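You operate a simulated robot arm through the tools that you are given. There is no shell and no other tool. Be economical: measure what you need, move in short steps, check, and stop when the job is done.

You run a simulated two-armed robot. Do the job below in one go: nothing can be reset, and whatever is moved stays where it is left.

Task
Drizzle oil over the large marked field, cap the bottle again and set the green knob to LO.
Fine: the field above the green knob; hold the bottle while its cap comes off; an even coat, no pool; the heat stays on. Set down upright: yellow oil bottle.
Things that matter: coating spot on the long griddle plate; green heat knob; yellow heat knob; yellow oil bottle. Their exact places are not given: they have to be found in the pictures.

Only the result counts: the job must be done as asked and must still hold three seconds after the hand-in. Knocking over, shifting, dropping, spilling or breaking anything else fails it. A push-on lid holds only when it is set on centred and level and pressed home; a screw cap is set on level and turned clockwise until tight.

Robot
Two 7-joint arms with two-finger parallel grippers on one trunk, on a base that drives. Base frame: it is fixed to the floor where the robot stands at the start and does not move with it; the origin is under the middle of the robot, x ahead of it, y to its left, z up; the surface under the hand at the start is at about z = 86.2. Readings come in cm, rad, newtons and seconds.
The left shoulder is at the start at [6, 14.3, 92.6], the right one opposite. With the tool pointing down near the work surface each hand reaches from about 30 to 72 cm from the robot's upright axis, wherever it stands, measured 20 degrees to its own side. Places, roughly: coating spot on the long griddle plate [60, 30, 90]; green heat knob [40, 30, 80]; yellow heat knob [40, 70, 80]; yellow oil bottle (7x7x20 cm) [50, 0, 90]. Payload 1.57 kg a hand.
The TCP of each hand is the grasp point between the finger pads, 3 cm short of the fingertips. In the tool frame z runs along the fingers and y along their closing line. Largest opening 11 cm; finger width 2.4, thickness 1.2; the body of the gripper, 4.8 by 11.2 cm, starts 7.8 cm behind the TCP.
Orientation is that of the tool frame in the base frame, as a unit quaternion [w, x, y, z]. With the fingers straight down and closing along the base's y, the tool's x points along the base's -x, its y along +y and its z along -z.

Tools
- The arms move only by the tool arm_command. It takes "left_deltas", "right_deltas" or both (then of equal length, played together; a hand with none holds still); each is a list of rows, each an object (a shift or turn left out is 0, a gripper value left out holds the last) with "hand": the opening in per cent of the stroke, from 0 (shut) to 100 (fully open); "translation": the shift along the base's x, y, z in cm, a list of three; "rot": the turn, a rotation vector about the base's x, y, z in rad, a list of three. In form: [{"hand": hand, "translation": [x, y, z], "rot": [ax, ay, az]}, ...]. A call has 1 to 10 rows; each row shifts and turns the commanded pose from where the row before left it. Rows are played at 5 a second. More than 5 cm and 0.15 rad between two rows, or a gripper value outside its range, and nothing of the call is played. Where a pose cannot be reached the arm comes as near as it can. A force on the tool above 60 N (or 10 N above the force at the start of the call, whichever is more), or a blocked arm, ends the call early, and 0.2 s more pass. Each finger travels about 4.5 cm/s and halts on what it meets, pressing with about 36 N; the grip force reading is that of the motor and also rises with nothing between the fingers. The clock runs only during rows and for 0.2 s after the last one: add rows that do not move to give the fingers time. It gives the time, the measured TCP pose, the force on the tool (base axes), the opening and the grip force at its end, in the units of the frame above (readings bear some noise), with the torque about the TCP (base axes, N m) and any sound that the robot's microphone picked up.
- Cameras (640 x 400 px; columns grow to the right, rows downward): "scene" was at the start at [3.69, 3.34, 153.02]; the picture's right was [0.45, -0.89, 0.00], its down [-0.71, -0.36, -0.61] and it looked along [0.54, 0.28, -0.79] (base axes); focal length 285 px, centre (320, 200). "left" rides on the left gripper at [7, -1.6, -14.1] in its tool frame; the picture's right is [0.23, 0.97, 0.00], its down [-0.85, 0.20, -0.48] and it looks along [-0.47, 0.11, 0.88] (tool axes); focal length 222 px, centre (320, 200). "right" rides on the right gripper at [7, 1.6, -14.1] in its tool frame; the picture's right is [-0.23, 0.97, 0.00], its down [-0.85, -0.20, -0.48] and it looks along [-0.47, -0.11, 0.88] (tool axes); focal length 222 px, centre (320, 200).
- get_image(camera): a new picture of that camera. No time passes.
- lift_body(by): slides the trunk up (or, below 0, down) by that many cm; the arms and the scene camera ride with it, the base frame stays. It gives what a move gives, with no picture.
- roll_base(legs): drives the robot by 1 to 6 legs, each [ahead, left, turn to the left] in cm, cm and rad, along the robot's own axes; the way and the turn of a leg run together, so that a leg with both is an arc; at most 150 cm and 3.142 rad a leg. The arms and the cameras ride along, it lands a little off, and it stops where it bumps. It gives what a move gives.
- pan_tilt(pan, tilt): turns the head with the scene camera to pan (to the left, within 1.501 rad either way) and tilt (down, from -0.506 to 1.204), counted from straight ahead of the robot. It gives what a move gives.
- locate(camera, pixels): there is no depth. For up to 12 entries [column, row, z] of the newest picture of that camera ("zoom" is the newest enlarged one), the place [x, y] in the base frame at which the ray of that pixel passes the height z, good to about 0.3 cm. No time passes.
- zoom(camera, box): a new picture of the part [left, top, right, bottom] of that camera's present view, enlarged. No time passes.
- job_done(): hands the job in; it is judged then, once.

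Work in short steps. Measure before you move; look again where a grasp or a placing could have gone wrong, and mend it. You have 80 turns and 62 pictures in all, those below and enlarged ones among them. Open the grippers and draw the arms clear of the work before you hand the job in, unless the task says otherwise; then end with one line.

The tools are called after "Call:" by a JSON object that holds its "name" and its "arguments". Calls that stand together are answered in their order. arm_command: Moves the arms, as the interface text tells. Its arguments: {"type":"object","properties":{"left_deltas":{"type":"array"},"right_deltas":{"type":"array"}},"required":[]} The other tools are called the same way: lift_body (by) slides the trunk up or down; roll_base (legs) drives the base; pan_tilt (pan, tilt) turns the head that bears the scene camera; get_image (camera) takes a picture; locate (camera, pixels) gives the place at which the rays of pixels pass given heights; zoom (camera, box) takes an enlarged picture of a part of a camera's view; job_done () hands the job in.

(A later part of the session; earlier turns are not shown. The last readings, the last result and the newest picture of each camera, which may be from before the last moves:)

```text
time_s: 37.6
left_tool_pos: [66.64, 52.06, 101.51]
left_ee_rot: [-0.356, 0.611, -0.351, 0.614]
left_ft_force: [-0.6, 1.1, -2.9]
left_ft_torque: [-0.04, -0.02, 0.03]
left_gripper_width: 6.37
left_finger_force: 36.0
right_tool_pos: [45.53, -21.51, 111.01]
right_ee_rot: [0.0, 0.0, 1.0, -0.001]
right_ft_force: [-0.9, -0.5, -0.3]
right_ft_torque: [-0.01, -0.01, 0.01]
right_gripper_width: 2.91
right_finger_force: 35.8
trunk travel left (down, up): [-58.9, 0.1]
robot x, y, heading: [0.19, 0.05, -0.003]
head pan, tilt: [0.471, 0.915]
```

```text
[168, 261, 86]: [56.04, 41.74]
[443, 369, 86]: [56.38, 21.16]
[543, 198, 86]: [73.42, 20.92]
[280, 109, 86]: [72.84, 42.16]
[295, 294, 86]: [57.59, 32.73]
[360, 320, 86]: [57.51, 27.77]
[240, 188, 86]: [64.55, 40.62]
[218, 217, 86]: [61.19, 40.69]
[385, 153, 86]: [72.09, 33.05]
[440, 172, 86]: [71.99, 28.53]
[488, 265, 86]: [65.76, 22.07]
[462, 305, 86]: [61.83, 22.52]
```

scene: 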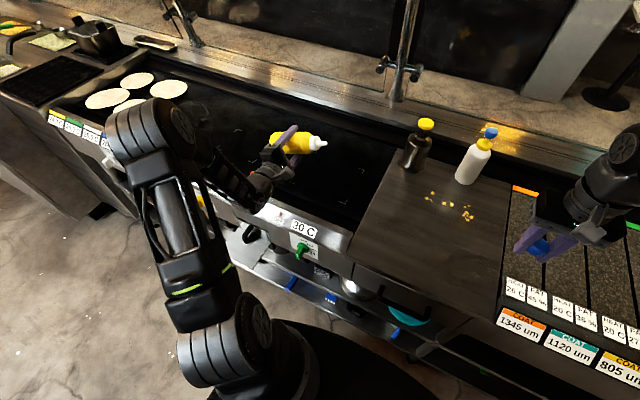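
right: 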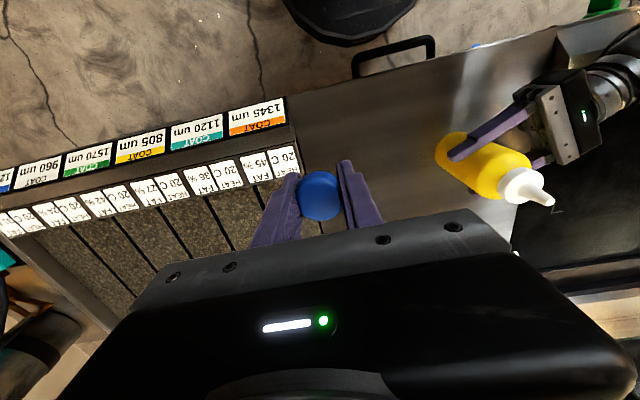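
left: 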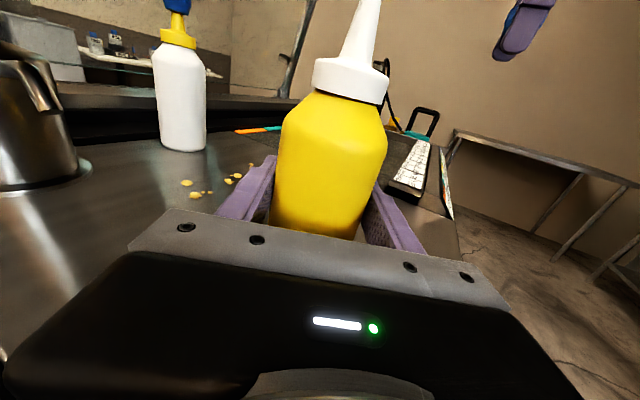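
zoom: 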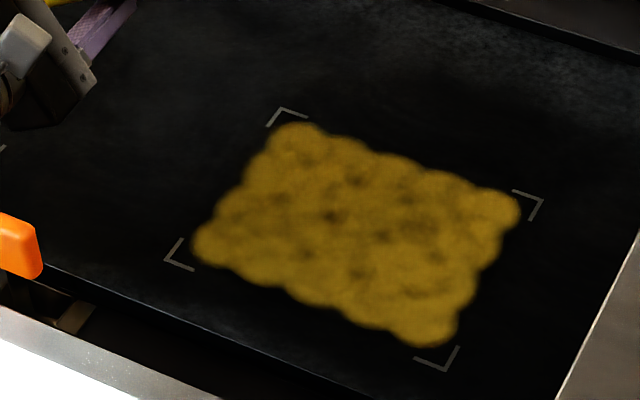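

The dry rim is about 1–1.5 cm all round. I make one quick, thin perimeter pass (about 4.5 cm per row) just inside the marks, starting along the near edge.

Call:
{"name": "arm_command", "arguments": {"left_deltas": [{"translation": [-3.1, -0.8, 0], "rot": [0.15, 0, 0]}, {"translation": [-3.1, -0.8, 0], "rot": [0.15, 0, 0]}, {"translation": [-3.1, -0.8, 0], "rot": [0.15, 0, 0]}, {"rot": [0.15, 0, 0]}, {"translation": [0, 1.5, 0], "rot": [0.15, 0, 0]}, {"translation": [0, 3, 0], "rot": [0.15, 0, 0]}, {"translation": [0, 4.2, 0]}, {"translation": [0, 2.3, 0]}, {"translation": [4.5, 0, 0]}, {"translation": [4.5, 0, 0]}]}}

Call:
{"name": "arm_command", "arguments": {"left_deltas": [{"translation": [4.6, 0, 0]}, {"translation": [1.1, -3, 0]}, {"translation": [0, -4.5, 0]}, {"translation": [0, -4.5, 0]}, {"translation": [0, -4.5, 0]}, {"translation": [-0.5, -2.4, 0]}, {"translation": [-4.5, 0, 0]}, {"translation": [-4.5, 0, 0]}, {"translation": [-4.5, 0, 0]}, {"translation": [-0.7, 2.5, 0]}]}}

Call:
{"name": "arm_command", "arguments": {"left_deltas": [{"translation": [0, 4, 0], "rot": [-0.15, 0, 0]}, {"translation": [0, 2, 0], "rot": [-0.15, 0, 0]}, {"rot": [-0.15, 0, 0]}, {"rot": [-0.15, 0, 0]}, {"rot": [-0.15, 0, 0]}, {"rot": [-0.15, 0, 0]}, {"rot": [-0.15, 0, 0]}, {"rot": [-0.15, 0, 0]}, {"rot": [-0.15, 0, 0]}, {"rot": [-0.15, 0, 0]}]}}

Call:
{"name": "zoom", "arguments": {"camera": "scene", "box": [260, 130, 380, 210]}}

```text
time_s: 39.8
left_tool_pos: [66.44, 61.19, 101.38]
left_ee_rot: [0.586, -0.395, 0.583, -0.4]
left_ft_force: [0.0, -0.3, -1.8]
left_ft_torque: [0.0, 0.02, -0.04]
left_gripper_width: 6.4
left_finger_force: 36.0
right_tool_pos: [45.56, -21.53, 110.89]
right_ee_rot: [0.0, 0.0, 1.0, 0.0]
right_ft_force: [0.2, 0.7, -1.1]
right_ft_torque: [0.02, 0.0, -0.01]
right_gripper_width: 2.92
right_finger_force: 36.1
trunk travel left (down, up): [-58.9, 0.1]
robot x, y, heading: [-0.08, 0.29, 0.003]
head pan, tilt: [0.471, 0.915]
```

```text
time_s: 42.0
left_tool_pos: [57.18, 44.36, 101.56]
left_ee_rot: [0.587, -0.395, 0.583, -0.4]
left_ft_force: [0.0, -0.4, -3.0]
left_ft_torque: [0.01, -0.02, -0.03]
left_gripper_width: 6.41
left_finger_force: 36.2
right_tool_pos: [45.43, -21.61, 111.05]
right_ee_rot: [0.0, 0.0, 1.0, 0.001]
right_ft_force: [0.0, -0.6, -0.3]
right_ft_torque: [-0.02, 0.01, -0.02]
right_gripper_width: 2.92
right_finger_force: 36.5
trunk travel left (down, up): [-58.9, 0.1]
robot x, y, heading: [0.23, 0.04, 0.006]
head pan, tilt: [0.471, 0.915]
```

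```text
time_s: 44.2
left_tool_pos: [57.21, 50.22, 101.56]
left_ee_rot: [-0.159, 0.689, -0.154, 0.69]
left_ft_force: [-0.3, 0.5, -2.1]
left_ft_torque: [0.01, 0.0, -0.02]
left_gripper_width: 6.37
left_finger_force: 36.2
right_tool_pos: [45.6, -21.54, 110.94]
right_ee_rot: [0.0, 0.0, 1.0, 0.0]
right_ft_force: [-0.1, 0.3, -0.6]
right_ft_torque: [0.0, -0.02, 0.01]
right_gripper_width: 2.93
right_finger_force: 36.7
trunk travel left (down, up): [-58.9, 0.1]
robot x, y, heading: [-0.02, -0.15, -0.002]
head pan, tilt: [0.471, 0.915]
```

```text
5.00 times, centred on (320, 170) of scene
```

zoom: 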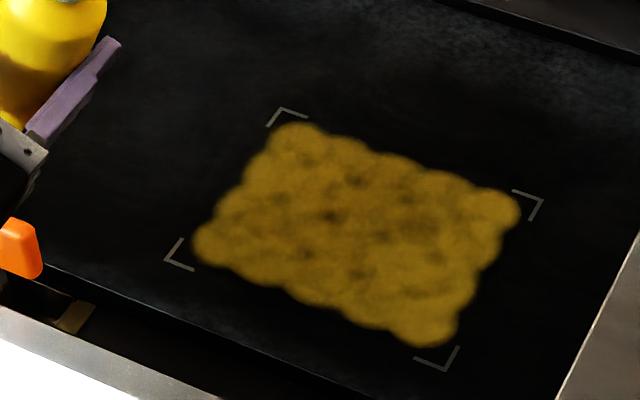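

The picture looks unchanged after the rim pass, so perhaps nothing flowed. I tilt again at the near edge and look for the jet.

Call:
{"name": "arm_command", "arguments": {"left_deltas": [{"rot": [0.15, 0, 0]}, {"rot": [0.15, 0, 0]}, {"rot": [0.15, 0, 0]}, {"rot": [0.15, 0, 0]}, {"rot": [0.15, 0, 0]}, {"rot": [0.15, 0, 0]}, {"rot": [0.15, 0, 0]}, {"rot": [0.15, 0, 0]}, {"rot": [0.15, 0, 0], "translation": [0, 1, 0]}, {"rot": [0.15, 0, 0], "translation": [0, 2, 0]}]}}

Call:
{"name": "zoom", "arguments": {"camera": "scene", "box": [240, 110, 400, 220]}}

```text
time_s: 46.4
left_tool_pos: [57.24, 53.3, 101.64]
left_ee_rot: [0.587, -0.394, 0.584, -0.399]
left_ft_force: [0.5, 0.1, -3.3]
left_ft_torque: [0.0, 0.01, 0.0]
left_gripper_width: 6.39
left_finger_force: 36.0
right_tool_pos: [45.54, -21.58, 111.02]
right_ee_rot: [0.0, 0.0, 1.0, -0.001]
right_ft_force: [1.1, 0.4, -0.6]
right_ft_torque: [-0.03, -0.03, 0.0]
right_gripper_width: 2.92
right_finger_force: 35.9
trunk travel left (down, up): [-58.9, 0.1]
robot x, y, heading: [0.14, 0.19, -0.002]
head pan, tilt: [0.471, 0.915]
```

```text
3.64 times, centred on (320, 165) of scene
```

zoom: 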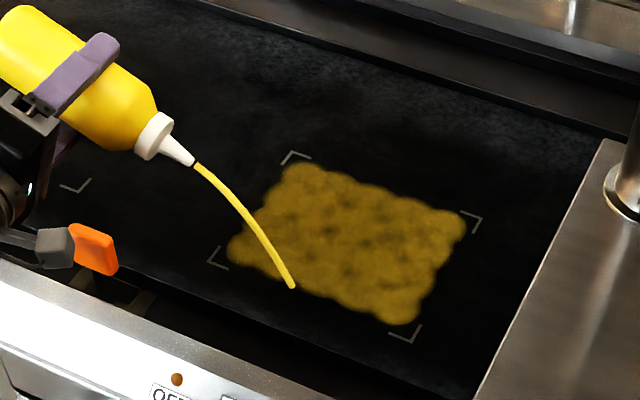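

The jet does flow but no new marks are drawn, so the shown splats are evidently capped and the rim is coated. I stop now, moving while I tilt back up.

Call:
{"name": "arm_command", "arguments": {"left_deltas": [{"rot": [-0.15, 0, 0], "translation": [4, 2.5, 0]}, {"rot": [-0.15, 0, 0], "translation": [4, 0, 0]}, {"rot": [-0.15, 0, 0]}, {"rot": [-0.15, 0, 0]}, {"rot": [-0.15, 0, 0]}, {"rot": [-0.15, 0, 0]}, {"rot": [-0.15, 0, 0]}, {"rot": [-0.15, 0, 0]}, {"rot": [-0.15, 0, 0]}, {"rot": [-0.15, 0, 0]}]}}

Call:
{"name": "arm_command", "arguments": {"left_deltas": [{"rot": [-0.15, 0, 0], "translation": [-2, -4, 1]}, {"rot": [-0.15, 0, 0], "translation": [-2, -4, 1]}, {"rot": [-0.16, 0, 0], "translation": [-2, -4, 1], "hand": 50}, {"translation": [0, -2, 1]}, {}]}}

Call:
{"name": "get_image", "arguments": {"camera": "scene"}}

```text
time_s: 48.6
left_tool_pos: [65.34, 55.8, 101.53]
left_ee_rot: [-0.16, 0.689, -0.153, 0.69]
left_ft_force: [-1.3, -0.2, -2.8]
left_ft_torque: [-0.02, -0.01, 0.02]
left_gripper_width: 6.37
left_finger_force: 35.8
right_tool_pos: [45.5, -21.55, 110.99]
right_ee_rot: [0.0, 0.0, 1.0, -0.001]
right_ft_force: [0.3, 0.0, 0.7]
right_ft_torque: [0.03, 0.02, -0.02]
right_gripper_width: 2.95
right_finger_force: 36.1
trunk travel left (down, up): [-58.9, 0.1]
robot x, y, heading: [0.08, 0.17, 0.002]
head pan, tilt: [0.471, 0.915]
```

```text
refused: row 3 steps farther than a row can; nothing moved
```

```text
28 pictures are left
```

scene: 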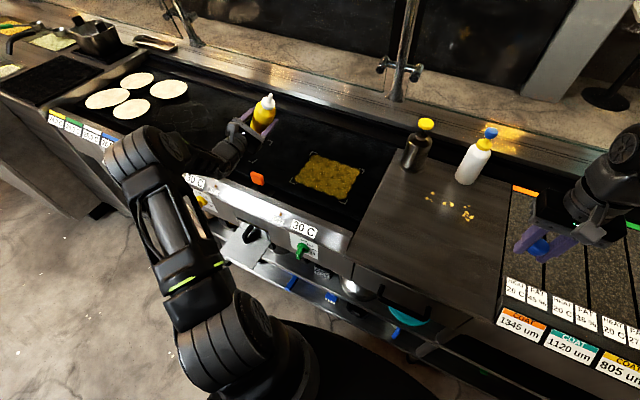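

Bottle is at 0.45 rad still. I right it fully and carry it back toward the field's front at safe height.

Call:
{"name": "arm_command", "arguments": {"left_deltas": [{"rot": [-0.15, 0, 0], "translation": [-2, -4, 1.4]}, {"rot": [-0.15, 0, 0], "translation": [-2, -4, 1.4]}, {"rot": [-0.15, 0, 0], "translation": [-2, -4, 1.4]}, {"translation": [-0.7, -3.8, 1.3]}, {"rot": [0, 0, -0.14]}, {"rot": [0, 0, -0.14]}, {"rot": [0, 0, -0.14]}, {"rot": [0, 0, -0.14], "translation": [0, -2.7, 0]}, {"rot": [0, 0, -0.14], "translation": [0, -4, 0]}, {"rot": [0, 0, -0.14], "translation": [-0.5, -4, 0]}]}}

Call:
{"name": "arm_command", "arguments": {"left_deltas": [{"rot": [0, 0, -0.14], "translation": [-0.5, -4, 0]}, {"rot": [0, 0, -0.13], "translation": [-0.5, -4, 0]}, {"translation": [-0.5, -4, 0]}, {"translation": [-0.5, -4, 0]}, {"translation": [-0.5, -4, 0]}, {"translation": [-0.5, -4, 0]}, {"translation": [-0.4, -4, 0]}, {}]}}

```text
time_s: 50.8
left_tool_pos: [57.95, 29.14, 107.29]
left_ee_rot: [0.287, 0.647, -0.287, 0.646]
left_ft_force: [-0.1, -0.3, -1.2]
left_ft_torque: [-0.01, -0.01, -0.01]
left_gripper_width: 6.34
left_finger_force: 36.2
right_tool_pos: [45.44, -21.61, 111.01]
right_ee_rot: [-0.001, 0.0, 1.0, 0.0]
right_ft_force: [-0.2, -0.2, -0.8]
right_ft_torque: [0.02, -0.01, 0.02]
right_gripper_width: 2.93
right_finger_force: 35.8
trunk travel left (down, up): [-58.9, 0.1]
robot x, y, heading: [0.14, -0.23, -0.004]
head pan, tilt: [0.471, 0.915]
```

```text
time_s: 52.6
left_tool_pos: [54.61, 1.43, 107.16]
left_ee_rot: [0.37, 0.603, -0.37, 0.602]
left_ft_force: [-0.5, 0.2, -2.3]
left_ft_torque: [0.03, 0.0, 0.04]
left_gripper_width: 6.38
left_finger_force: 36.5
right_tool_pos: [45.47, -21.53, 111.01]
right_ee_rot: [-0.001, 0.0, 1.0, 0.0]
right_ft_force: [0.5, -0.4, -0.8]
right_ft_torque: [-0.01, 0.0, -0.01]
right_gripper_width: 2.91
right_finger_force: 35.4
trunk travel left (down, up): [-58.9, 0.1]
robot x, y, heading: [-0.15, 0.24, -0.002]
head pan, tilt: [0.471, 0.915]
```

The bottle is upright at (54.6,1.4,107.2). I lower it to its old place on the counter, the last centimetre slowly.

Call:
{"name": "arm_command", "arguments": {"left_deltas": [{"translation": [0, -1.1, -3]}, {"translation": [0, 0, -3]}, {"translation": [0, 0, -3]}, {"translation": [0, 0, -2.5]}, {"translation": [0, 0, -0.7]}, {"translation": [0, 0, -0.4]}, {"translation": [0, 0, -0.3]}, {}]}}

Call:
{"name": "zoom", "arguments": {"camera": "scene", "box": [370, 150, 470, 250]}}

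Call:
{"name": "zoom", "arguments": {"camera": "scene", "box": [510, 200, 610, 290]}}

Call:
{"name": "get_image", "arguments": {"camera": "right"}}

```text
time_s: 54.4
left_tool_pos: [54.66, 0.13, 94.33]
left_ee_rot: [0.37, 0.602, -0.37, 0.603]
left_ft_force: [-0.5, 0.4, 1.3]
left_ft_torque: [0.11, 0.05, -0.02]
left_gripper_width: 6.37
left_finger_force: 35.4
right_tool_pos: [45.53, -21.6, 110.92]
right_ee_rot: [0.001, -0.001, 1.0, 0.0]
right_ft_force: [0.2, 0.1, 0.4]
right_ft_torque: [0.0, 0.0, 0.0]
right_gripper_width: 2.95
right_finger_force: 36.1
trunk travel left (down, up): [-58.9, 0.1]
robot x, y, heading: [-0.22, 0.31, -0.004]
head pan, tilt: [0.471, 0.915]
```

```text
4.00 times, centred on (420, 200) of scene
```

zoom: 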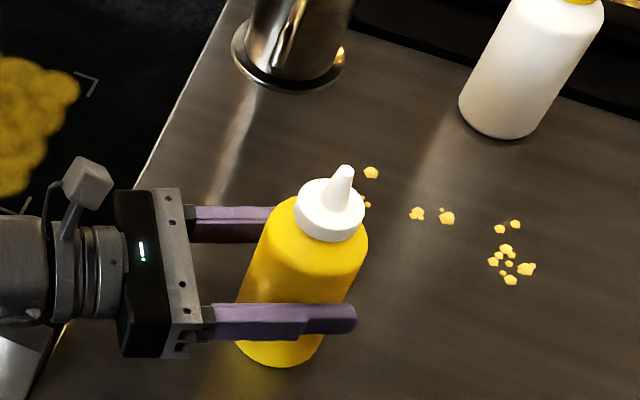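

```text
4.44 times, centred on (560, 245) of scene
```

zoom: 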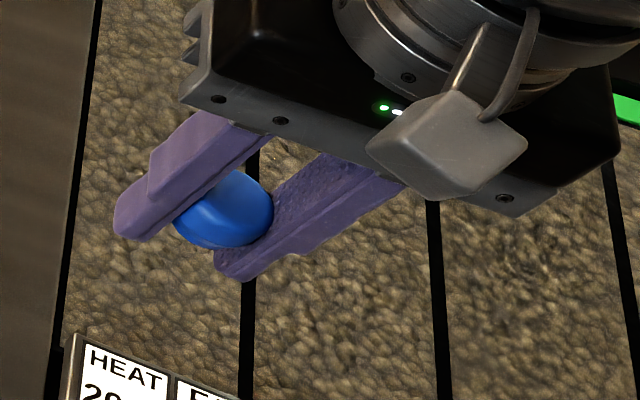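

```text
25 pictures are left
```

right: 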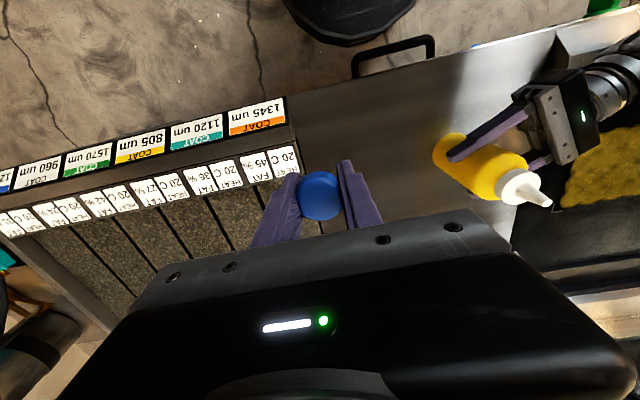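

The bottle stands again at its place. I check the nozzle tip and collar positions for the cap placement.

Call:
{"name": "locate", "arguments": {"camera": "right", "pixels": [[549, 204, 105], [549, 204, 104], [522, 187, 100.5]]}}

Call:
{"name": "zoom", "arguments": {"camera": "left", "box": [220, 0, 460, 150]}}

```text
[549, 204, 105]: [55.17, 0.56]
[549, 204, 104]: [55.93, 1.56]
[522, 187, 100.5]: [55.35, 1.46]
```

```text
2.67 times, centred on (340, 75) of left
```

zoom: 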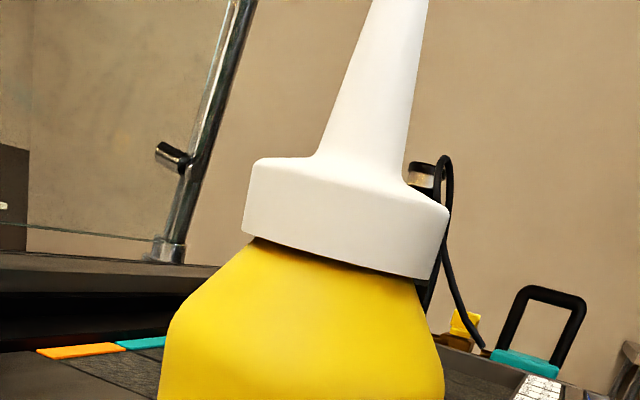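

The bottle sits in the left hand exactly as before. I bring the cap back above the nozzle along the same path.

Call:
{"name": "arm_command", "arguments": {"right_deltas": [{"translation": [2, 4, 0]}, {"translation": [2, 4, 0]}, {"translation": [2, 4, 0]}, {"translation": [2, 4, 0]}, {"translation": [1, 3.5, -0.4]}, {"translation": [0.1, 2, 0]}, {}]}}

Call:
{"name": "zoom", "arguments": {"camera": "scene", "box": [370, 140, 470, 240]}}

```text
time_s: 56.0
left_tool_pos: [54.63, 0.09, 94.22]
left_ee_rot: [0.369, 0.603, -0.369, 0.603]
left_ft_force: [0.6, -0.5, 3.7]
left_ft_torque: [0.1, 0.04, 0.02]
left_gripper_width: 6.36
left_finger_force: 35.6
right_tool_pos: [54.55, 0.36, 110.69]
right_ee_rot: [-0.001, 0.0, 1.0, 0.0]
right_ft_force: [1.2, -0.9, 1.0]
right_ft_torque: [0.0, 0.0, -0.03]
right_gripper_width: 2.94
right_finger_force: 35.9
trunk travel left (down, up): [-58.9, 0.1]
robot x, y, heading: [0.12, -0.03, -0.003]
head pan, tilt: [0.471, 0.915]
```

```text
4.00 times, centred on (420, 190) of scene
```

zoom: 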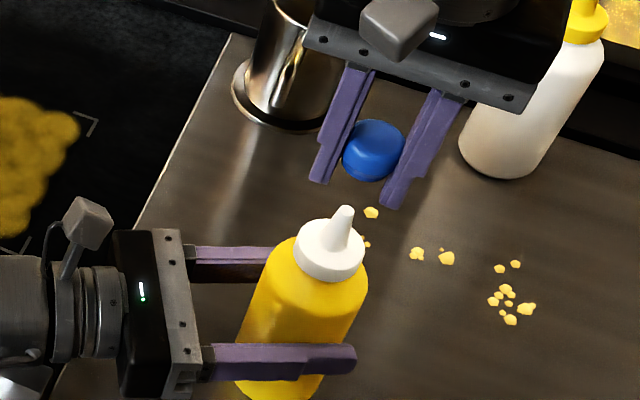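

The cap hangs right above the nozzle, 0.65 cm too far in +y compared with the grip pose. I correct that and lower to just above the seat.

Call:
{"name": "arm_command", "arguments": {"right_deltas": [{"translation": [0, -0.65, 0]}, {}, {"translation": [0, 0, -1]}, {"translation": [0, 0, -1]}, {}]}}

Call:
{"name": "zoom", "arguments": {"camera": "scene", "box": [390, 140, 470, 220]}}

Call:
{"name": "zoom", "arguments": {"camera": "left", "box": [220, 0, 460, 150]}}

```text
time_s: 57.2
left_tool_pos: [54.65, 0.12, 94.29]
left_ee_rot: [0.37, 0.603, -0.369, 0.603]
left_ft_force: [0.5, -0.5, 4.4]
left_ft_torque: [0.1, 0.02, -0.01]
left_gripper_width: 6.33
left_finger_force: 35.8
right_tool_pos: [54.59, -0.27, 108.62]
right_ee_rot: [0.0, -0.001, 1.0, -0.001]
right_ft_force: [-0.1, -1.1, 0.3]
right_ft_torque: [-0.03, 0.02, -0.01]
right_gripper_width: 2.9
right_finger_force: 36.1
trunk travel left (down, up): [-58.9, 0.1]
robot x, y, heading: [-0.02, 0.23, -0.001]
head pan, tilt: [0.471, 0.915]
```

```text
5.00 times, centred on (430, 180) of scene
```

zoom: 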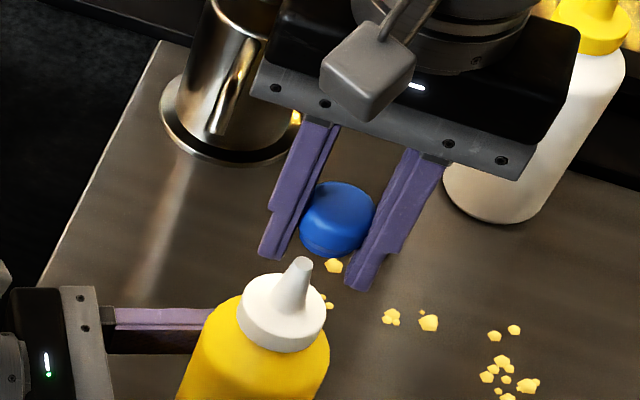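

```text
2.67 times, centred on (340, 75) of left
```

zoom: 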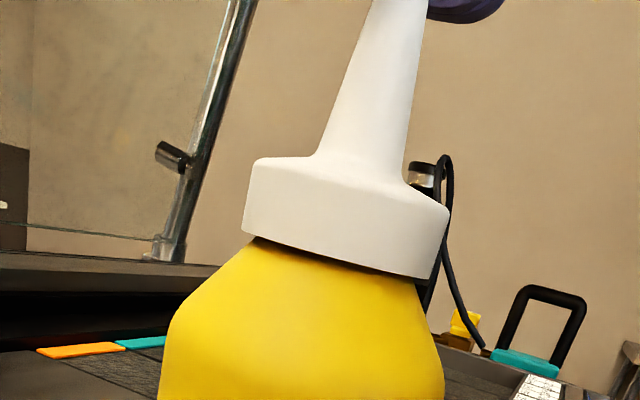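

The picture hints the cap may be slightly off the nozzle axis, since gripping may have dragged it. I locate the nozzle tip and cap centre from the same view.

Call:
{"name": "get_image", "arguments": {"camera": "right"}}

Call:
{"name": "zoom", "arguments": {"camera": "scene", "box": [400, 160, 450, 220]}}

Call:
{"name": "locate", "arguments": {"camera": "scene", "pixels": [[426.4, 192.4, 105.5], [426.4, 192.4, 104.8], [433.4, 183.6, 107.8], [433.6, 181, 108.8], [423, 200, 101.5], [422.6, 202, 100.5]]}}

```text
20 pictures are left
```

right: 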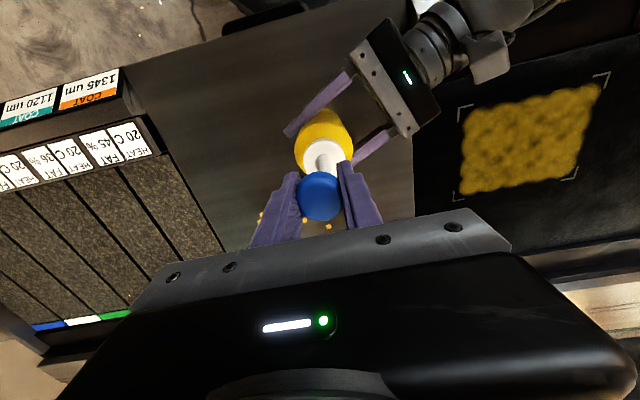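

```text
6.67 times, centred on (425, 190) of scene
```

zoom: 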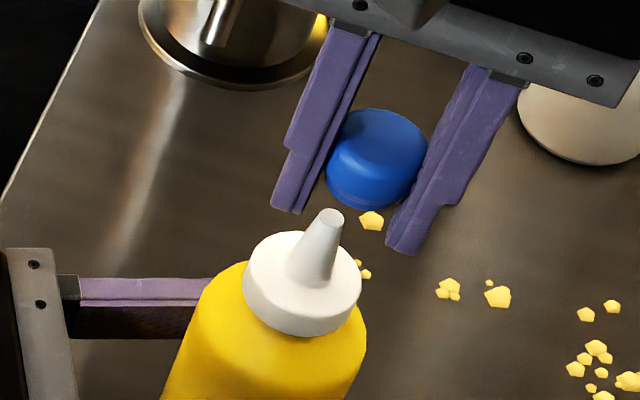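

```text
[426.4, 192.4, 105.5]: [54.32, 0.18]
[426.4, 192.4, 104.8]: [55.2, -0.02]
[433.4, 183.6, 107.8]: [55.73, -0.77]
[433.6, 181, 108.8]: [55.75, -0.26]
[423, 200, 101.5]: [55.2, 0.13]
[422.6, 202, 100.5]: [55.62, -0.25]
```

Call:
{"name": "locate", "arguments": {"camera": "zoom", "pixels": [[331, 215, 105.5], [331, 215, 105.0], [381, 135, 109.2], [374, 160, 107.9], [304, 272, 101.8], [300, 292, 100.5]]}}

Call:
{"name": "locate", "arguments": {"camera": "right", "pixels": [[320, 195, 107.9], [322, 160, 102], [324, 152, 100.5], [319, 198, 109.2]]}}

```text
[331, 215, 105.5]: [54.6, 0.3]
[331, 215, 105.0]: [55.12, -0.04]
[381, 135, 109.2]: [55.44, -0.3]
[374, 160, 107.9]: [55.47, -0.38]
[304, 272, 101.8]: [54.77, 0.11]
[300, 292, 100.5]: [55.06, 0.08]
```

```text
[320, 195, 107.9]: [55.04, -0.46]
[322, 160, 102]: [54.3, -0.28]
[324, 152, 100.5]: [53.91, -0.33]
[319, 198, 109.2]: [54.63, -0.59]
```

Both views put the cap about 0.2–0.5 cm too far in −y relative to the nozzle. I shift +0.42 cm in y, lower 1.2 cm and look again.

Call:
{"name": "arm_command", "arguments": {"right_deltas": [{"translation": [0, 0.42, 0]}, {}, {"translation": [0, 0, -0.6]}, {"translation": [0, 0, -0.4]}, {}]}}

Call:
{"name": "zoom", "arguments": {"camera": "scene", "box": [400, 160, 450, 220]}}

```text
time_s: 58.4
left_tool_pos: [54.6, 0.02, 94.33]
left_ee_rot: [0.37, 0.603, -0.37, 0.603]
left_ft_force: [1.7, 0.5, 3.4]
left_ft_torque: [0.15, -0.07, -0.05]
left_gripper_width: 6.32
left_finger_force: 35.9
right_tool_pos: [54.57, -0.01, 107.68]
right_ee_rot: [0.0, 0.0, 1.0, 0.0]
right_ft_force: [0.2, -1.0, -0.5]
right_ft_torque: [0.0, 0.01, 0.0]
right_gripper_width: 2.92
right_finger_force: 36.4
trunk travel left (down, up): [-58.9, 0.1]
robot x, y, heading: [-0.08, -0.02, 0.002]
head pan, tilt: [0.471, 0.915]
```

```text
6.67 times, centred on (425, 190) of scene
```

zoom: 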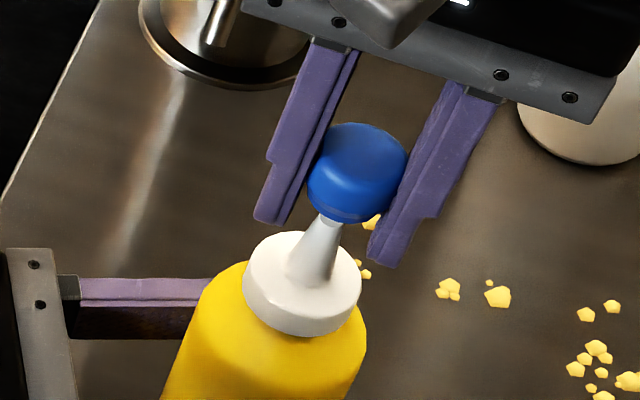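

The cap lines up with the nozzle within about 0.15 cm. I lower it in small steps toward its seat.

Call:
{"name": "arm_command", "arguments": {"right_deltas": [{"translation": [0.05, 0.1, -0.4]}, {"translation": [0, 0, -0.4]}, {"translation": [0, 0, -0.4]}, {"translation": [0, 0, -0.3]}, {}]}}

Call:
{"name": "zoom", "arguments": {"camera": "scene", "box": [400, 160, 450, 220]}}

```text
time_s: 59.6
left_tool_pos: [54.61, 0.12, 94.33]
left_ee_rot: [0.369, 0.603, -0.369, 0.603]
left_ft_force: [1.1, 0.0, 2.2]
left_ft_torque: [0.13, -0.01, -0.02]
left_gripper_width: 6.32
left_finger_force: 36.0
right_tool_pos: [54.56, 0.14, 106.19]
right_ee_rot: [0.0, 0.0, 1.0, 0.0]
right_ft_force: [0.6, -0.2, -0.1]
right_ft_torque: [-0.02, 0.01, 0.0]
right_gripper_width: 2.91
right_finger_force: 36.2
trunk travel left (down, up): [-58.9, 0.1]
robot x, y, heading: [-0.21, -0.28, -0.001]
head pan, tilt: [0.471, 0.915]
```

```text
6.67 times, centred on (425, 190) of scene
```

zoom: 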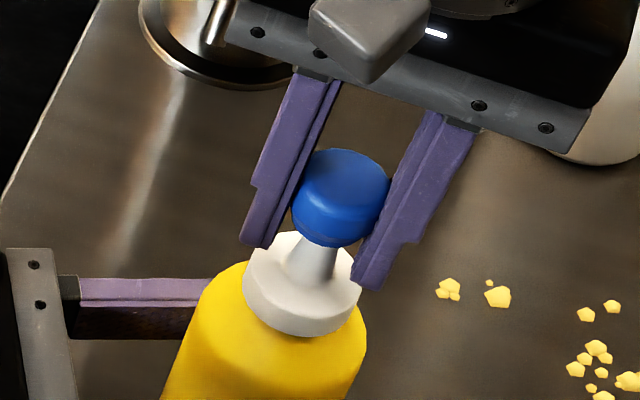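

The cap is centred on the cone and going down freely. I press it home in small steps, watching for force and a snap.

Call:
{"name": "arm_command", "arguments": {"right_deltas": [{"translation": [0, 0, -0.3]}, {"translation": [0, 0, -0.2]}, {"translation": [0, 0, -0.2]}, {}]}}

```text
time_s: 60.6
left_tool_pos: [54.63, 0.1, 94.34]
left_ee_rot: [0.37, 0.603, -0.37, 0.602]
left_ft_force: [1.0, 0.3, 2.3]
left_ft_torque: [0.13, 0.06, -0.02]
left_gripper_width: 6.31
left_finger_force: 36.4
right_tool_pos: [54.55, 0.17, 105.59]
right_ee_rot: [0.0, 0.0, 1.0, -0.001]
right_ft_force: [-0.2, 0.4, -0.7]
right_ft_torque: [0.0, 0.0, 0.02]
right_gripper_width: 2.9
right_finger_force: 36.4
trunk travel left (down, up): [-58.9, 0.1]
robot x, y, heading: [0.13, -0.05, 0.002]
head pan, tilt: [0.471, 0.915]
```

No contact force at 105.59 yet, so I continue in 0.2 cm steps.

Call:
{"name": "arm_command", "arguments": {"right_deltas": [{"translation": [0, 0, -0.2]}, {"translation": [0, 0, -0.2]}, {"translation": [0, 0, -0.2]}, {}]}}

Call:
{"name": "zoom", "arguments": {"camera": "scene", "box": [400, 160, 450, 220]}}

```text
time_s: 61.6
left_tool_pos: [54.61, 0.07, 94.18]
left_ee_rot: [0.368, 0.604, -0.369, 0.603]
left_ft_force: [11.8, 4.8, -10.5]
left_ft_torque: [-0.58, 0.66, -0.01]
left_gripper_width: 6.32
left_finger_force: 36.0
right_tool_pos: [54.63, 0.1, 105.18]
right_ee_rot: [0.004, 0.0, 1.0, 0.0]
right_ft_force: [-3.8, -9.1, 41.6]
right_ft_torque: [-0.1, -0.14, -0.06]
right_gripper_width: 2.76
right_finger_force: 35.8
trunk travel left (down, up): [-58.9, 0.1]
robot x, y, heading: [0.08, -0.25, -0.0]
head pan, tilt: [0.471, 0.915]
heard: snap
```

```text
6.67 times, centred on (425, 190) of scene
```

zoom: 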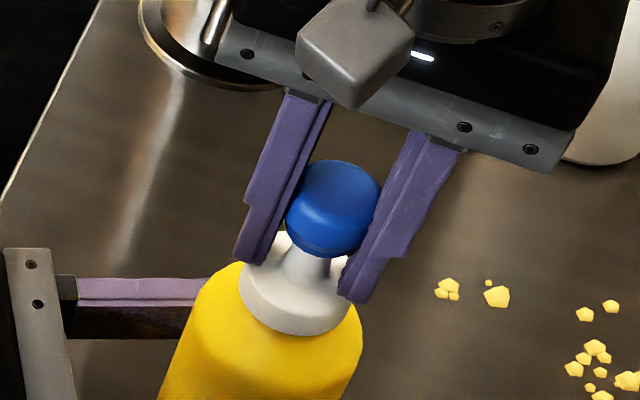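

A snap and 41 N: the cap is home. I open the right fingers without pulling, then raise the hand.

Call:
{"name": "arm_command", "arguments": {"right_deltas": [{"hand": 40}, {"hand": 60}, {}, {}]}}

Call:
{"name": "arm_command", "arguments": {"right_deltas": [{"translation": [0, 0, 2]}, {"translation": [0, 0, 3]}, {"translation": [0, -3, 1.5]}, {"translation": [-2, -4, 0]}, {"translation": [-2, -4, 0]}, {"translation": [-2, -4, 0]}, {"translation": [-2, -4, 0]}, {}]}}

Call:
{"name": "zoom", "arguments": {"camera": "scene", "box": [380, 150, 460, 240]}}

Call:
{"name": "get_image", "arguments": {"camera": "right"}}

```text
time_s: 62.6
left_tool_pos: [54.32, -0.06, 94.47]
left_ee_rot: [0.372, 0.6, -0.372, 0.603]
left_ft_force: [2.6, -14.7, -3.7]
left_ft_torque: [0.96, -0.36, -0.11]
left_gripper_width: 6.34
left_finger_force: 35.6
right_tool_pos: [54.68, 0.33, 105.22]
right_ee_rot: [0.004, 0.001, 1.0, 0.002]
right_ft_force: [0.4, 14.9, 37.3]
right_ft_torque: [-0.56, 0.13, 0.07]
right_gripper_width: 5.25
right_finger_force: 0.0
trunk travel left (down, up): [-58.9, 0.1]
robot x, y, heading: [0.02, -0.12, 0.002]
head pan, tilt: [0.471, 0.915]
```

```text
time_s: 64.4
left_tool_pos: [54.52, 0.1, 94.33]
left_ee_rot: [0.37, 0.602, -0.37, 0.604]
left_ft_force: [3.4, 3.3, 16.9]
left_ft_torque: [-0.29, -0.44, 0.11]
left_gripper_width: 6.32
left_finger_force: 35.9
right_tool_pos: [46.59, -19.1, 111.55]
right_ee_rot: [0.001, 0.0, 1.0, 0.0]
right_ft_force: [-0.6, -0.3, 0.2]
right_ft_torque: [0.0, 0.03, -0.02]
right_gripper_width: 6.6
right_finger_force: 0.2
trunk travel left (down, up): [-58.9, 0.1]
robot x, y, heading: [0.01, 0.01, -0.004]
head pan, tilt: [0.471, 0.915]
```

```text
4.44 times, centred on (420, 195) of scene
```

zoom: 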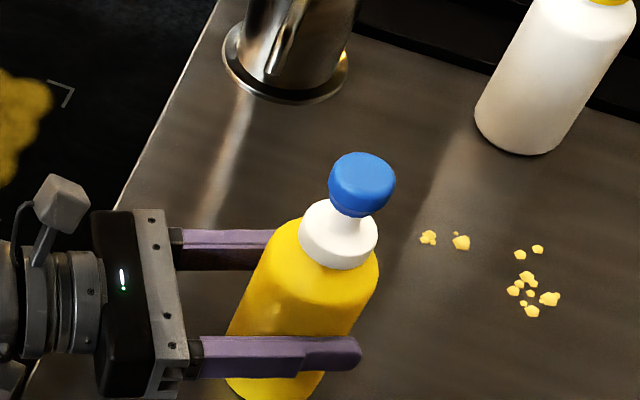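

```text
14 pictures are left
```

right: 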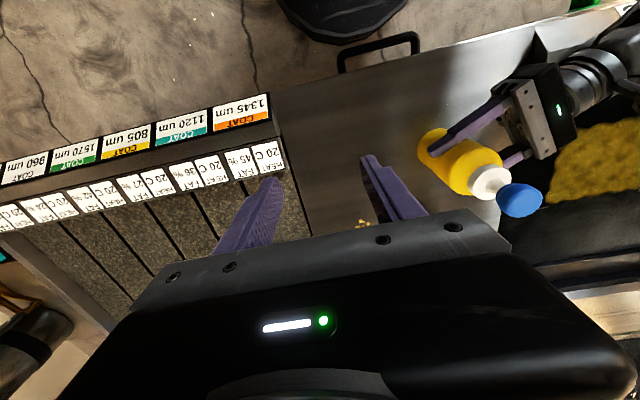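

The cap is on. I check closely that it is level.

Call:
{"name": "zoom", "arguments": {"camera": "scene", "box": [410, 170, 450, 220]}}

Call:
{"name": "zoom", "arguments": {"camera": "right", "box": [410, 110, 570, 230]}}

```text
8.00 times, centred on (430, 195) of scene
```

zoom: 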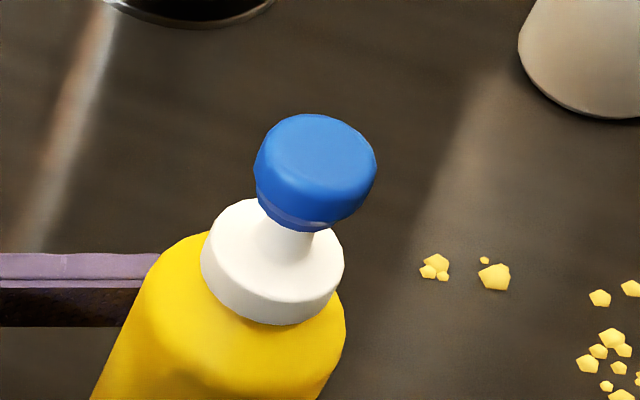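

```text
3.33 times, centred on (490, 170) of right
```

zoom: 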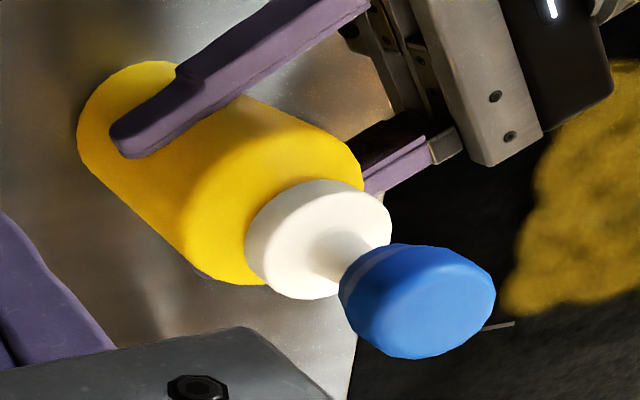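

The cap is level and centred. I open the left hand slowly and back it off along the fingers.

Call:
{"name": "arm_command", "arguments": {"left_deltas": [{"hand": 62}, {"hand": 75}, {"hand": 100}, {}, {}, {"translation": [-1.3, 2.5, 0]}, {"translation": [-1.3, 2.5, 0]}, {"translation": [-1.3, 2.5, 0]}, {}]}}

Call:
{"name": "zoom", "arguments": {"camera": "scene", "box": [370, 150, 470, 250]}}

```text
time_s: 66.4
left_tool_pos: [50.71, 7.49, 94.05]
left_ee_rot: [0.369, 0.603, -0.37, 0.602]
left_ft_force: [-0.1, -0.1, -0.2]
left_ft_torque: [0.01, -0.02, 0.01]
left_gripper_width: 10.98
left_finger_force: 0.1
right_tool_pos: [46.7, -19.17, 111.4]
right_ee_rot: [0.0, 0.0, 1.0, 0.0]
right_ft_force: [0.9, -0.5, -0.5]
right_ft_torque: [0.04, -0.02, -0.04]
right_gripper_width: 6.62
right_finger_force: 0.0
trunk travel left (down, up): [-58.9, 0.1]
robot x, y, heading: [0.12, 0.19, 0.0]
head pan, tilt: [0.471, 0.915]
```

```text
4.00 times, centred on (420, 200) of scene
```

zoom: 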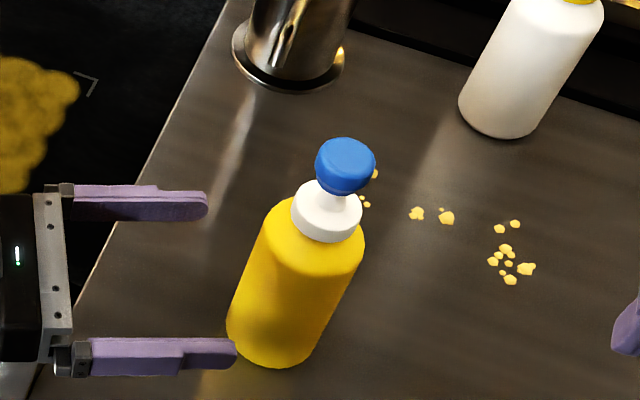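

The bottle stands upright and free. I withdraw the left hand up and over to face forward, in front of the green knob.

Call:
{"name": "arm_command", "arguments": {"left_deltas": [{"translation": [-1, 2.5, 0]}, {"translation": [0, 2, 2]}, {"translation": [0, 2, 4]}, {"translation": [1, 3, 4]}, {"translation": [1, 3, 3], "rot": [0, 0, 0.15]}, {"translation": [1, 3, 0], "rot": [0, 0, 0.15]}, {"translation": [1, 3, 0], "rot": [0, 0, 0.15]}, {"translation": [0, 3, 0], "rot": [0, 0, 0.15]}, {"rot": [0, 0, 0.15]}, {"rot": [0, 0, 0.15]}]}}

Call:
{"name": "arm_command", "arguments": {"left_deltas": [{"rot": [0, 0, 0.15]}, {"rot": [0, 0, 0.05]}, {}]}}

Call:
{"name": "roll_base", "arguments": {"legs": [[-25, 0, 0]]}}

```text
refused: row 4 steps farther than a row can; nothing moved
```

```text
time_s: 67.2
left_tool_pos: [50.87, 7.55, 94.13]
left_ee_rot: [0.308, 0.636, -0.308, 0.636]
left_ft_force: [0.2, 0.0, 0.8]
left_ft_torque: [-0.02, 0.02, -0.01]
left_gripper_width: 10.99
left_finger_force: 0.0
right_tool_pos: [46.65, -19.15, 111.6]
right_ee_rot: [0.0, 0.0, 1.0, 0.0]
right_ft_force: [0.2, 0.4, 0.3]
right_ft_torque: [0.05, 0.02, -0.01]
right_gripper_width: 6.61
right_finger_force: 0.0
trunk travel left (down, up): [-58.9, 0.1]
robot x, y, heading: [-0.13, -0.17, 0.004]
head pan, tilt: [0.471, 0.915]
```

```text
time_s: 69.0
left_tool_pos: [25.79, 7.5, 94.22]
left_ee_rot: [0.307, 0.636, -0.309, 0.637]
left_ft_force: [-0.2, -0.3, -0.2]
left_ft_torque: [0.0, 0.02, 0.06]
left_gripper_width: 10.98
left_finger_force: 0.1
right_tool_pos: [21.7, -19.11, 111.66]
right_ee_rot: [0.001, 0.001, 1.0, 0.0]
right_ft_force: [-0.4, 0.0, 0.6]
right_ft_torque: [-0.01, -0.03, 0.01]
right_gripper_width: 6.6
right_finger_force: 0.0
trunk travel left (down, up): [-58.9, 0.1]
robot x, y, heading: [-24.83, 0.01, 0.0]
head pan, tilt: [0.471, 0.915]
```

One call was refused, but the base still drove back 25 cm. I check the scene now, then bring the left hand to face the knob.

Call:
{"name": "arm_command", "arguments": {"left_deltas": [{"translation": [0, 3, 0], "rot": [0, 0, 0.13]}, {"translation": [0, 3, 0], "rot": [0, 0, 0.13]}, {"translation": [0, 3, 0], "rot": [0, 0, 0.13]}, {"translation": [0, 3, 0], "rot": [0, 0, 0.13]}, {"translation": [0, 3, 0], "rot": [0, 0, 0.13]}, {"translation": [0, 3, 0], "rot": [0, 0, 0.13]}, {"translation": [0, 3, 0], "rot": [0, 0, 0.13]}, {}]}}

Call:
{"name": "get_image", "arguments": {"camera": "scene"}}

Call:
{"name": "get_image", "arguments": {"camera": "left"}}

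```text
time_s: 70.8
left_tool_pos: [25.85, 28.7, 94.18]
left_ee_rot: [-0.004, 0.708, 0.003, 0.707]
left_ft_force: [-0.4, 0.5, -0.4]
left_ft_torque: [0.01, 0.02, 0.02]
left_gripper_width: 11.01
left_finger_force: 0.1
right_tool_pos: [21.76, -19.23, 111.6]
right_ee_rot: [0.001, 0.001, 1.0, 0.001]
right_ft_force: [0.2, 0.0, 0.0]
right_ft_torque: [0.01, 0.02, -0.02]
right_gripper_width: 6.6
right_finger_force: 0.0
trunk travel left (down, up): [-58.9, 0.1]
robot x, y, heading: [-24.81, 0.28, -0.002]
head pan, tilt: [0.471, 0.915]
```

```text
10 pictures are left
```

scene: 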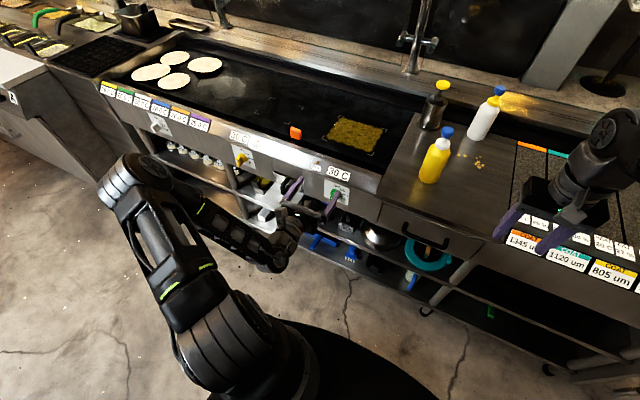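

```text
9 pictures are left
```

left: 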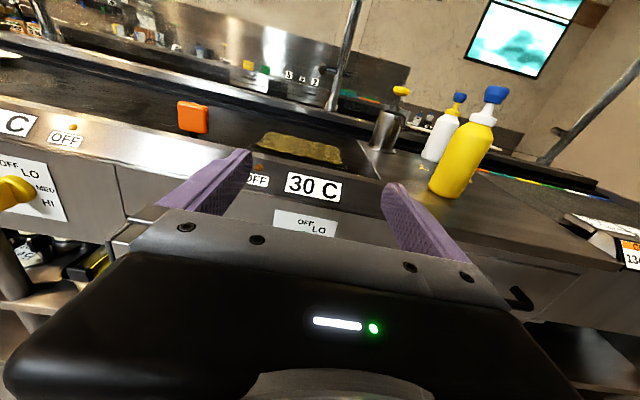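

The bottle still stands and the knob plate shows between the fingers at left-image (305,222). I lower the trunk 9 cm for a clear view of the knob.

Call:
{"name": "lift_body", "arguments": {"by": -9}}

Call:
{"name": "zoom", "arguments": {"camera": "left", "box": [220, 110, 420, 235]}}

```text
time_s: 72.1
left_tool_pos: [25.81, 28.61, 85.21]
left_ee_rot: [-0.003, 0.707, 0.002, 0.707]
left_ft_force: [0.1, -1.0, -0.6]
left_ft_torque: [0.01, 0.0, 0.01]
left_gripper_width: 11.03
left_finger_force: 0.1
right_tool_pos: [21.67, -19.1, 102.57]
right_ee_rot: [0.0, 0.001, 1.0, 0.0]
right_ft_force: [-0.1, 0.4, 0.6]
right_ft_torque: [0.0, -0.02, 0.01]
right_gripper_width: 6.61
right_finger_force: 0.2
trunk travel left (down, up): [-49.9, 9.1]
robot x, y, heading: [-24.79, 0.07, -0.008]
head pan, tilt: [0.471, 0.915]
```

```text
3.20 times, centred on (320, 172) of left
```

zoom: 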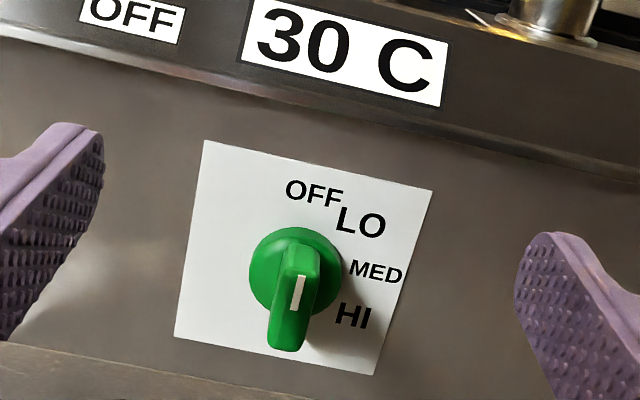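

The knob is clear: its mark points to OFF, and LO is about 42° clockwise of it. I triangulate the knob's position.

Call:
{"name": "locate", "arguments": {"camera": "zoom", "pixels": [[295, 268, 80], [295, 268, 78], [295, 268, 76], [297, 292, 78], [297, 292, 76], [290, 335, 76], [290, 335, 74]]}}

Call:
{"name": "zoom", "arguments": {"camera": "scene", "box": [300, 140, 380, 200]}}

```text
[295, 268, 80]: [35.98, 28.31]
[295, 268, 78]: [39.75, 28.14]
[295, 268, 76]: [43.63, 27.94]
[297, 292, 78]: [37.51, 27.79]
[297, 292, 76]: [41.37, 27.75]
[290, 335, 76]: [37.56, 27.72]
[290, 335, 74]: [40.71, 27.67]
```

```text
6.67 times, centred on (340, 170) of scene
```

zoom: 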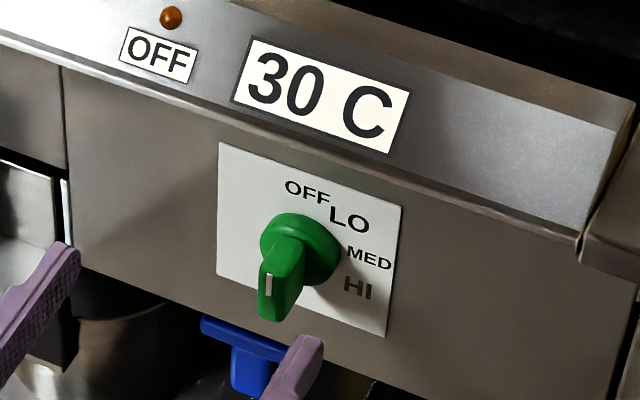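

Call:
{"name": "locate", "arguments": {"camera": "zoom", "pixels": [[300, 246, 80], [300, 246, 78], [300, 246, 76], [268, 285, 79], [268, 285, 77], [268, 285, 75], [302, 195, 82], [302, 195, 80]]}}

Call:
{"name": "locate", "arguments": {"camera": "left", "pixels": [[318.1, 169.8, 82], [318.1, 169.8, 80], [312.8, 200.8, 79], [312.8, 200.8, 77], [312.8, 200.8, 75]]}}

```text
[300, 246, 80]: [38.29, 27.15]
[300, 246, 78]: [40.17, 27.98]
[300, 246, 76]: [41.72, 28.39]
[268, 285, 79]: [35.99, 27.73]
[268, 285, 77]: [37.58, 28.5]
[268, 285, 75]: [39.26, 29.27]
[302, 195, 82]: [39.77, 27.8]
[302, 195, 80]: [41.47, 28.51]
```

```text
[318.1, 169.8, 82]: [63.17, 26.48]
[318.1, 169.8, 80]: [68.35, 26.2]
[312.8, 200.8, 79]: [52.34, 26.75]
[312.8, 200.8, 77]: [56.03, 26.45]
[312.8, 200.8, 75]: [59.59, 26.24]
```

Triangulation puts the knob's centre at about (40.4, 28.1, 77.6), with its grip bar reaching out to x≈36.3, upright. I lower the left hand to that height and advance until the fingers straddle the bar.

Call:
{"name": "arm_command", "arguments": {"left_deltas": [{"translation": [0, -0.3, -2.6], "hand": 50}, {"translation": [0, -0.2, -2.5]}, {"translation": [0, 0, -2.5]}, {"translation": [2.7, 0, 0]}, {"translation": [2.7, 0, 0]}, {"translation": [2.7, 0, 0]}, {"translation": [1.3, 0, 0]}, {"translation": [1.2, 0, 0]}, {}]}}

Call:
{"name": "zoom", "arguments": {"camera": "scene", "box": [290, 120, 390, 200]}}

```text
time_s: 74.1
left_tool_pos: [36.49, 28.04, 77.61]
left_ee_rot: [-0.003, 0.707, 0.003, 0.707]
left_ft_force: [1.0, -0.4, -0.2]
left_ft_torque: [-0.01, 0.04, -0.01]
left_gripper_width: 5.48
left_finger_force: 0.0
right_tool_pos: [21.78, -19.03, 102.47]
right_ee_rot: [-0.001, 0.002, 1.0, 0.0]
right_ft_force: [0.3, 0.3, -0.1]
right_ft_torque: [-0.03, -0.02, 0.01]
right_gripper_width: 6.6
right_finger_force: 0.0
trunk travel left (down, up): [-49.9, 9.1]
robot x, y, heading: [-24.64, -0.14, -0.001]
head pan, tilt: [0.471, 0.915]
```

```text
5.00 times, centred on (340, 160) of scene
```

zoom: 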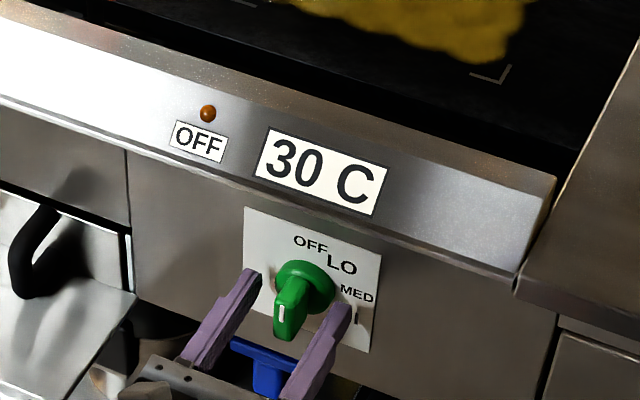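

The fingers straddle the bar evenly. I close on it and turn clockwise (about +x) in steps, to about 0.70 rad.

Call:
{"name": "arm_command", "arguments": {"left_deltas": [{"hand": 25}, {"hand": 5}, {}, {}, {}, {}]}}

Call:
{"name": "arm_command", "arguments": {"left_deltas": [{"rot": [0.14, 0, 0]}, {"rot": [0.14, 0, 0]}, {"rot": [0.14, 0, 0]}, {"rot": [0.14, 0, 0]}, {"rot": [0.14, 0, 0]}, {}]}}

Call:
{"name": "zoom", "arguments": {"camera": "scene", "box": [290, 120, 390, 200]}}

```text
time_s: 75.5
left_tool_pos: [36.21, 28.06, 77.59]
left_ee_rot: [-0.003, 0.708, 0.003, 0.707]
left_ft_force: [-25.9, -1.0, -3.9]
left_ft_torque: [0.0, -0.22, -1.09]
left_gripper_width: 1.6
left_finger_force: 31.7
right_tool_pos: [21.6, -19.05, 102.62]
right_ee_rot: [0.001, 0.001, 1.0, 0.0]
right_ft_force: [-0.6, 0.4, 0.2]
right_ft_torque: [0.01, 0.02, 0.0]
right_gripper_width: 6.61
right_finger_force: 0.0
trunk travel left (down, up): [-49.9, 9.1]
robot x, y, heading: [-24.93, 0.12, 0.007]
head pan, tilt: [0.471, 0.915]
```

```text
time_s: 76.9
left_tool_pos: [36.32, 27.94, 77.55]
left_ee_rot: [-0.246, 0.663, -0.24, 0.665]
left_ft_force: [-32.9, -4.7, -2.2]
left_ft_torque: [-0.02, 1.16, -0.59]
left_gripper_width: 1.58
left_finger_force: 31.5
right_tool_pos: [21.58, -19.12, 102.61]
right_ee_rot: [0.001, 0.001, 1.0, 0.0]
right_ft_force: [0.1, 0.4, -0.1]
right_ft_torque: [-0.01, 0.01, -0.03]
right_gripper_width: 6.56
right_finger_force: 0.1
trunk travel left (down, up): [-49.9, 9.1]
robot x, y, heading: [-24.91, -0.2, -0.003]
head pan, tilt: [0.471, 0.915]
```

```text
5.00 times, centred on (340, 160) of scene
```

zoom: 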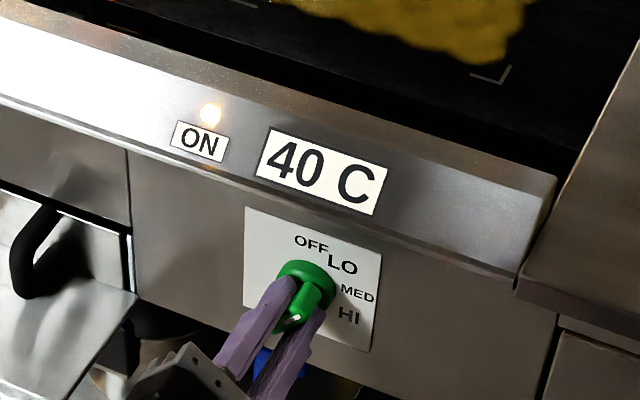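

The panel reads ON with the hand turned 40°, so the knob points to LO. I open, back straight off and check with a close view.

Call:
{"name": "arm_command", "arguments": {"left_deltas": [{"hand": 25}, {"hand": 60}, {}, {"translation": [-2, 0, 0]}, {"translation": [-3, 0, 0]}, {"translation": [-3, 0, 0]}, {"translation": [-3, 0, 0]}, {"translation": [-2, 3, 0]}, {}]}}

Call:
{"name": "zoom", "arguments": {"camera": "scene", "box": [290, 120, 390, 200]}}

```text
time_s: 78.9
left_tool_pos: [23.46, 31.14, 77.58]
left_ee_rot: [-0.244, 0.663, -0.24, 0.665]
left_ft_force: [-0.7, 0.8, -0.2]
left_ft_torque: [-0.02, -0.03, 0.0]
left_gripper_width: 6.6
left_finger_force: 0.1
right_tool_pos: [21.84, -19.23, 102.6]
right_ee_rot: [-0.001, 0.001, 1.0, 0.0]
right_ft_force: [-1.5, 0.6, -0.4]
right_ft_torque: [0.0, -0.03, 0.0]
right_gripper_width: 6.61
right_finger_force: 0.0
trunk travel left (down, up): [-49.9, 9.1]
robot x, y, heading: [-24.98, 0.3, 0.002]
head pan, tilt: [0.471, 0.915]
```

```text
5.00 times, centred on (340, 160) of scene
```

zoom: 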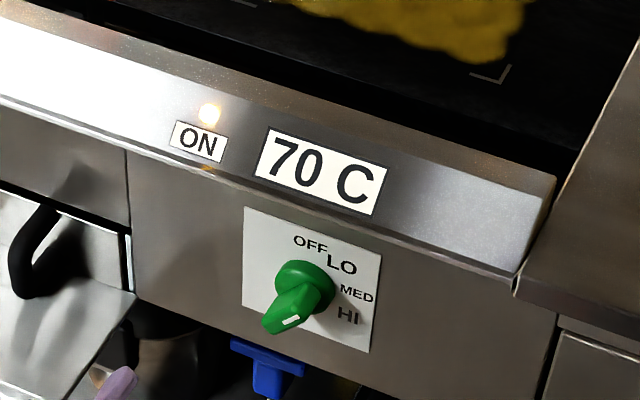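

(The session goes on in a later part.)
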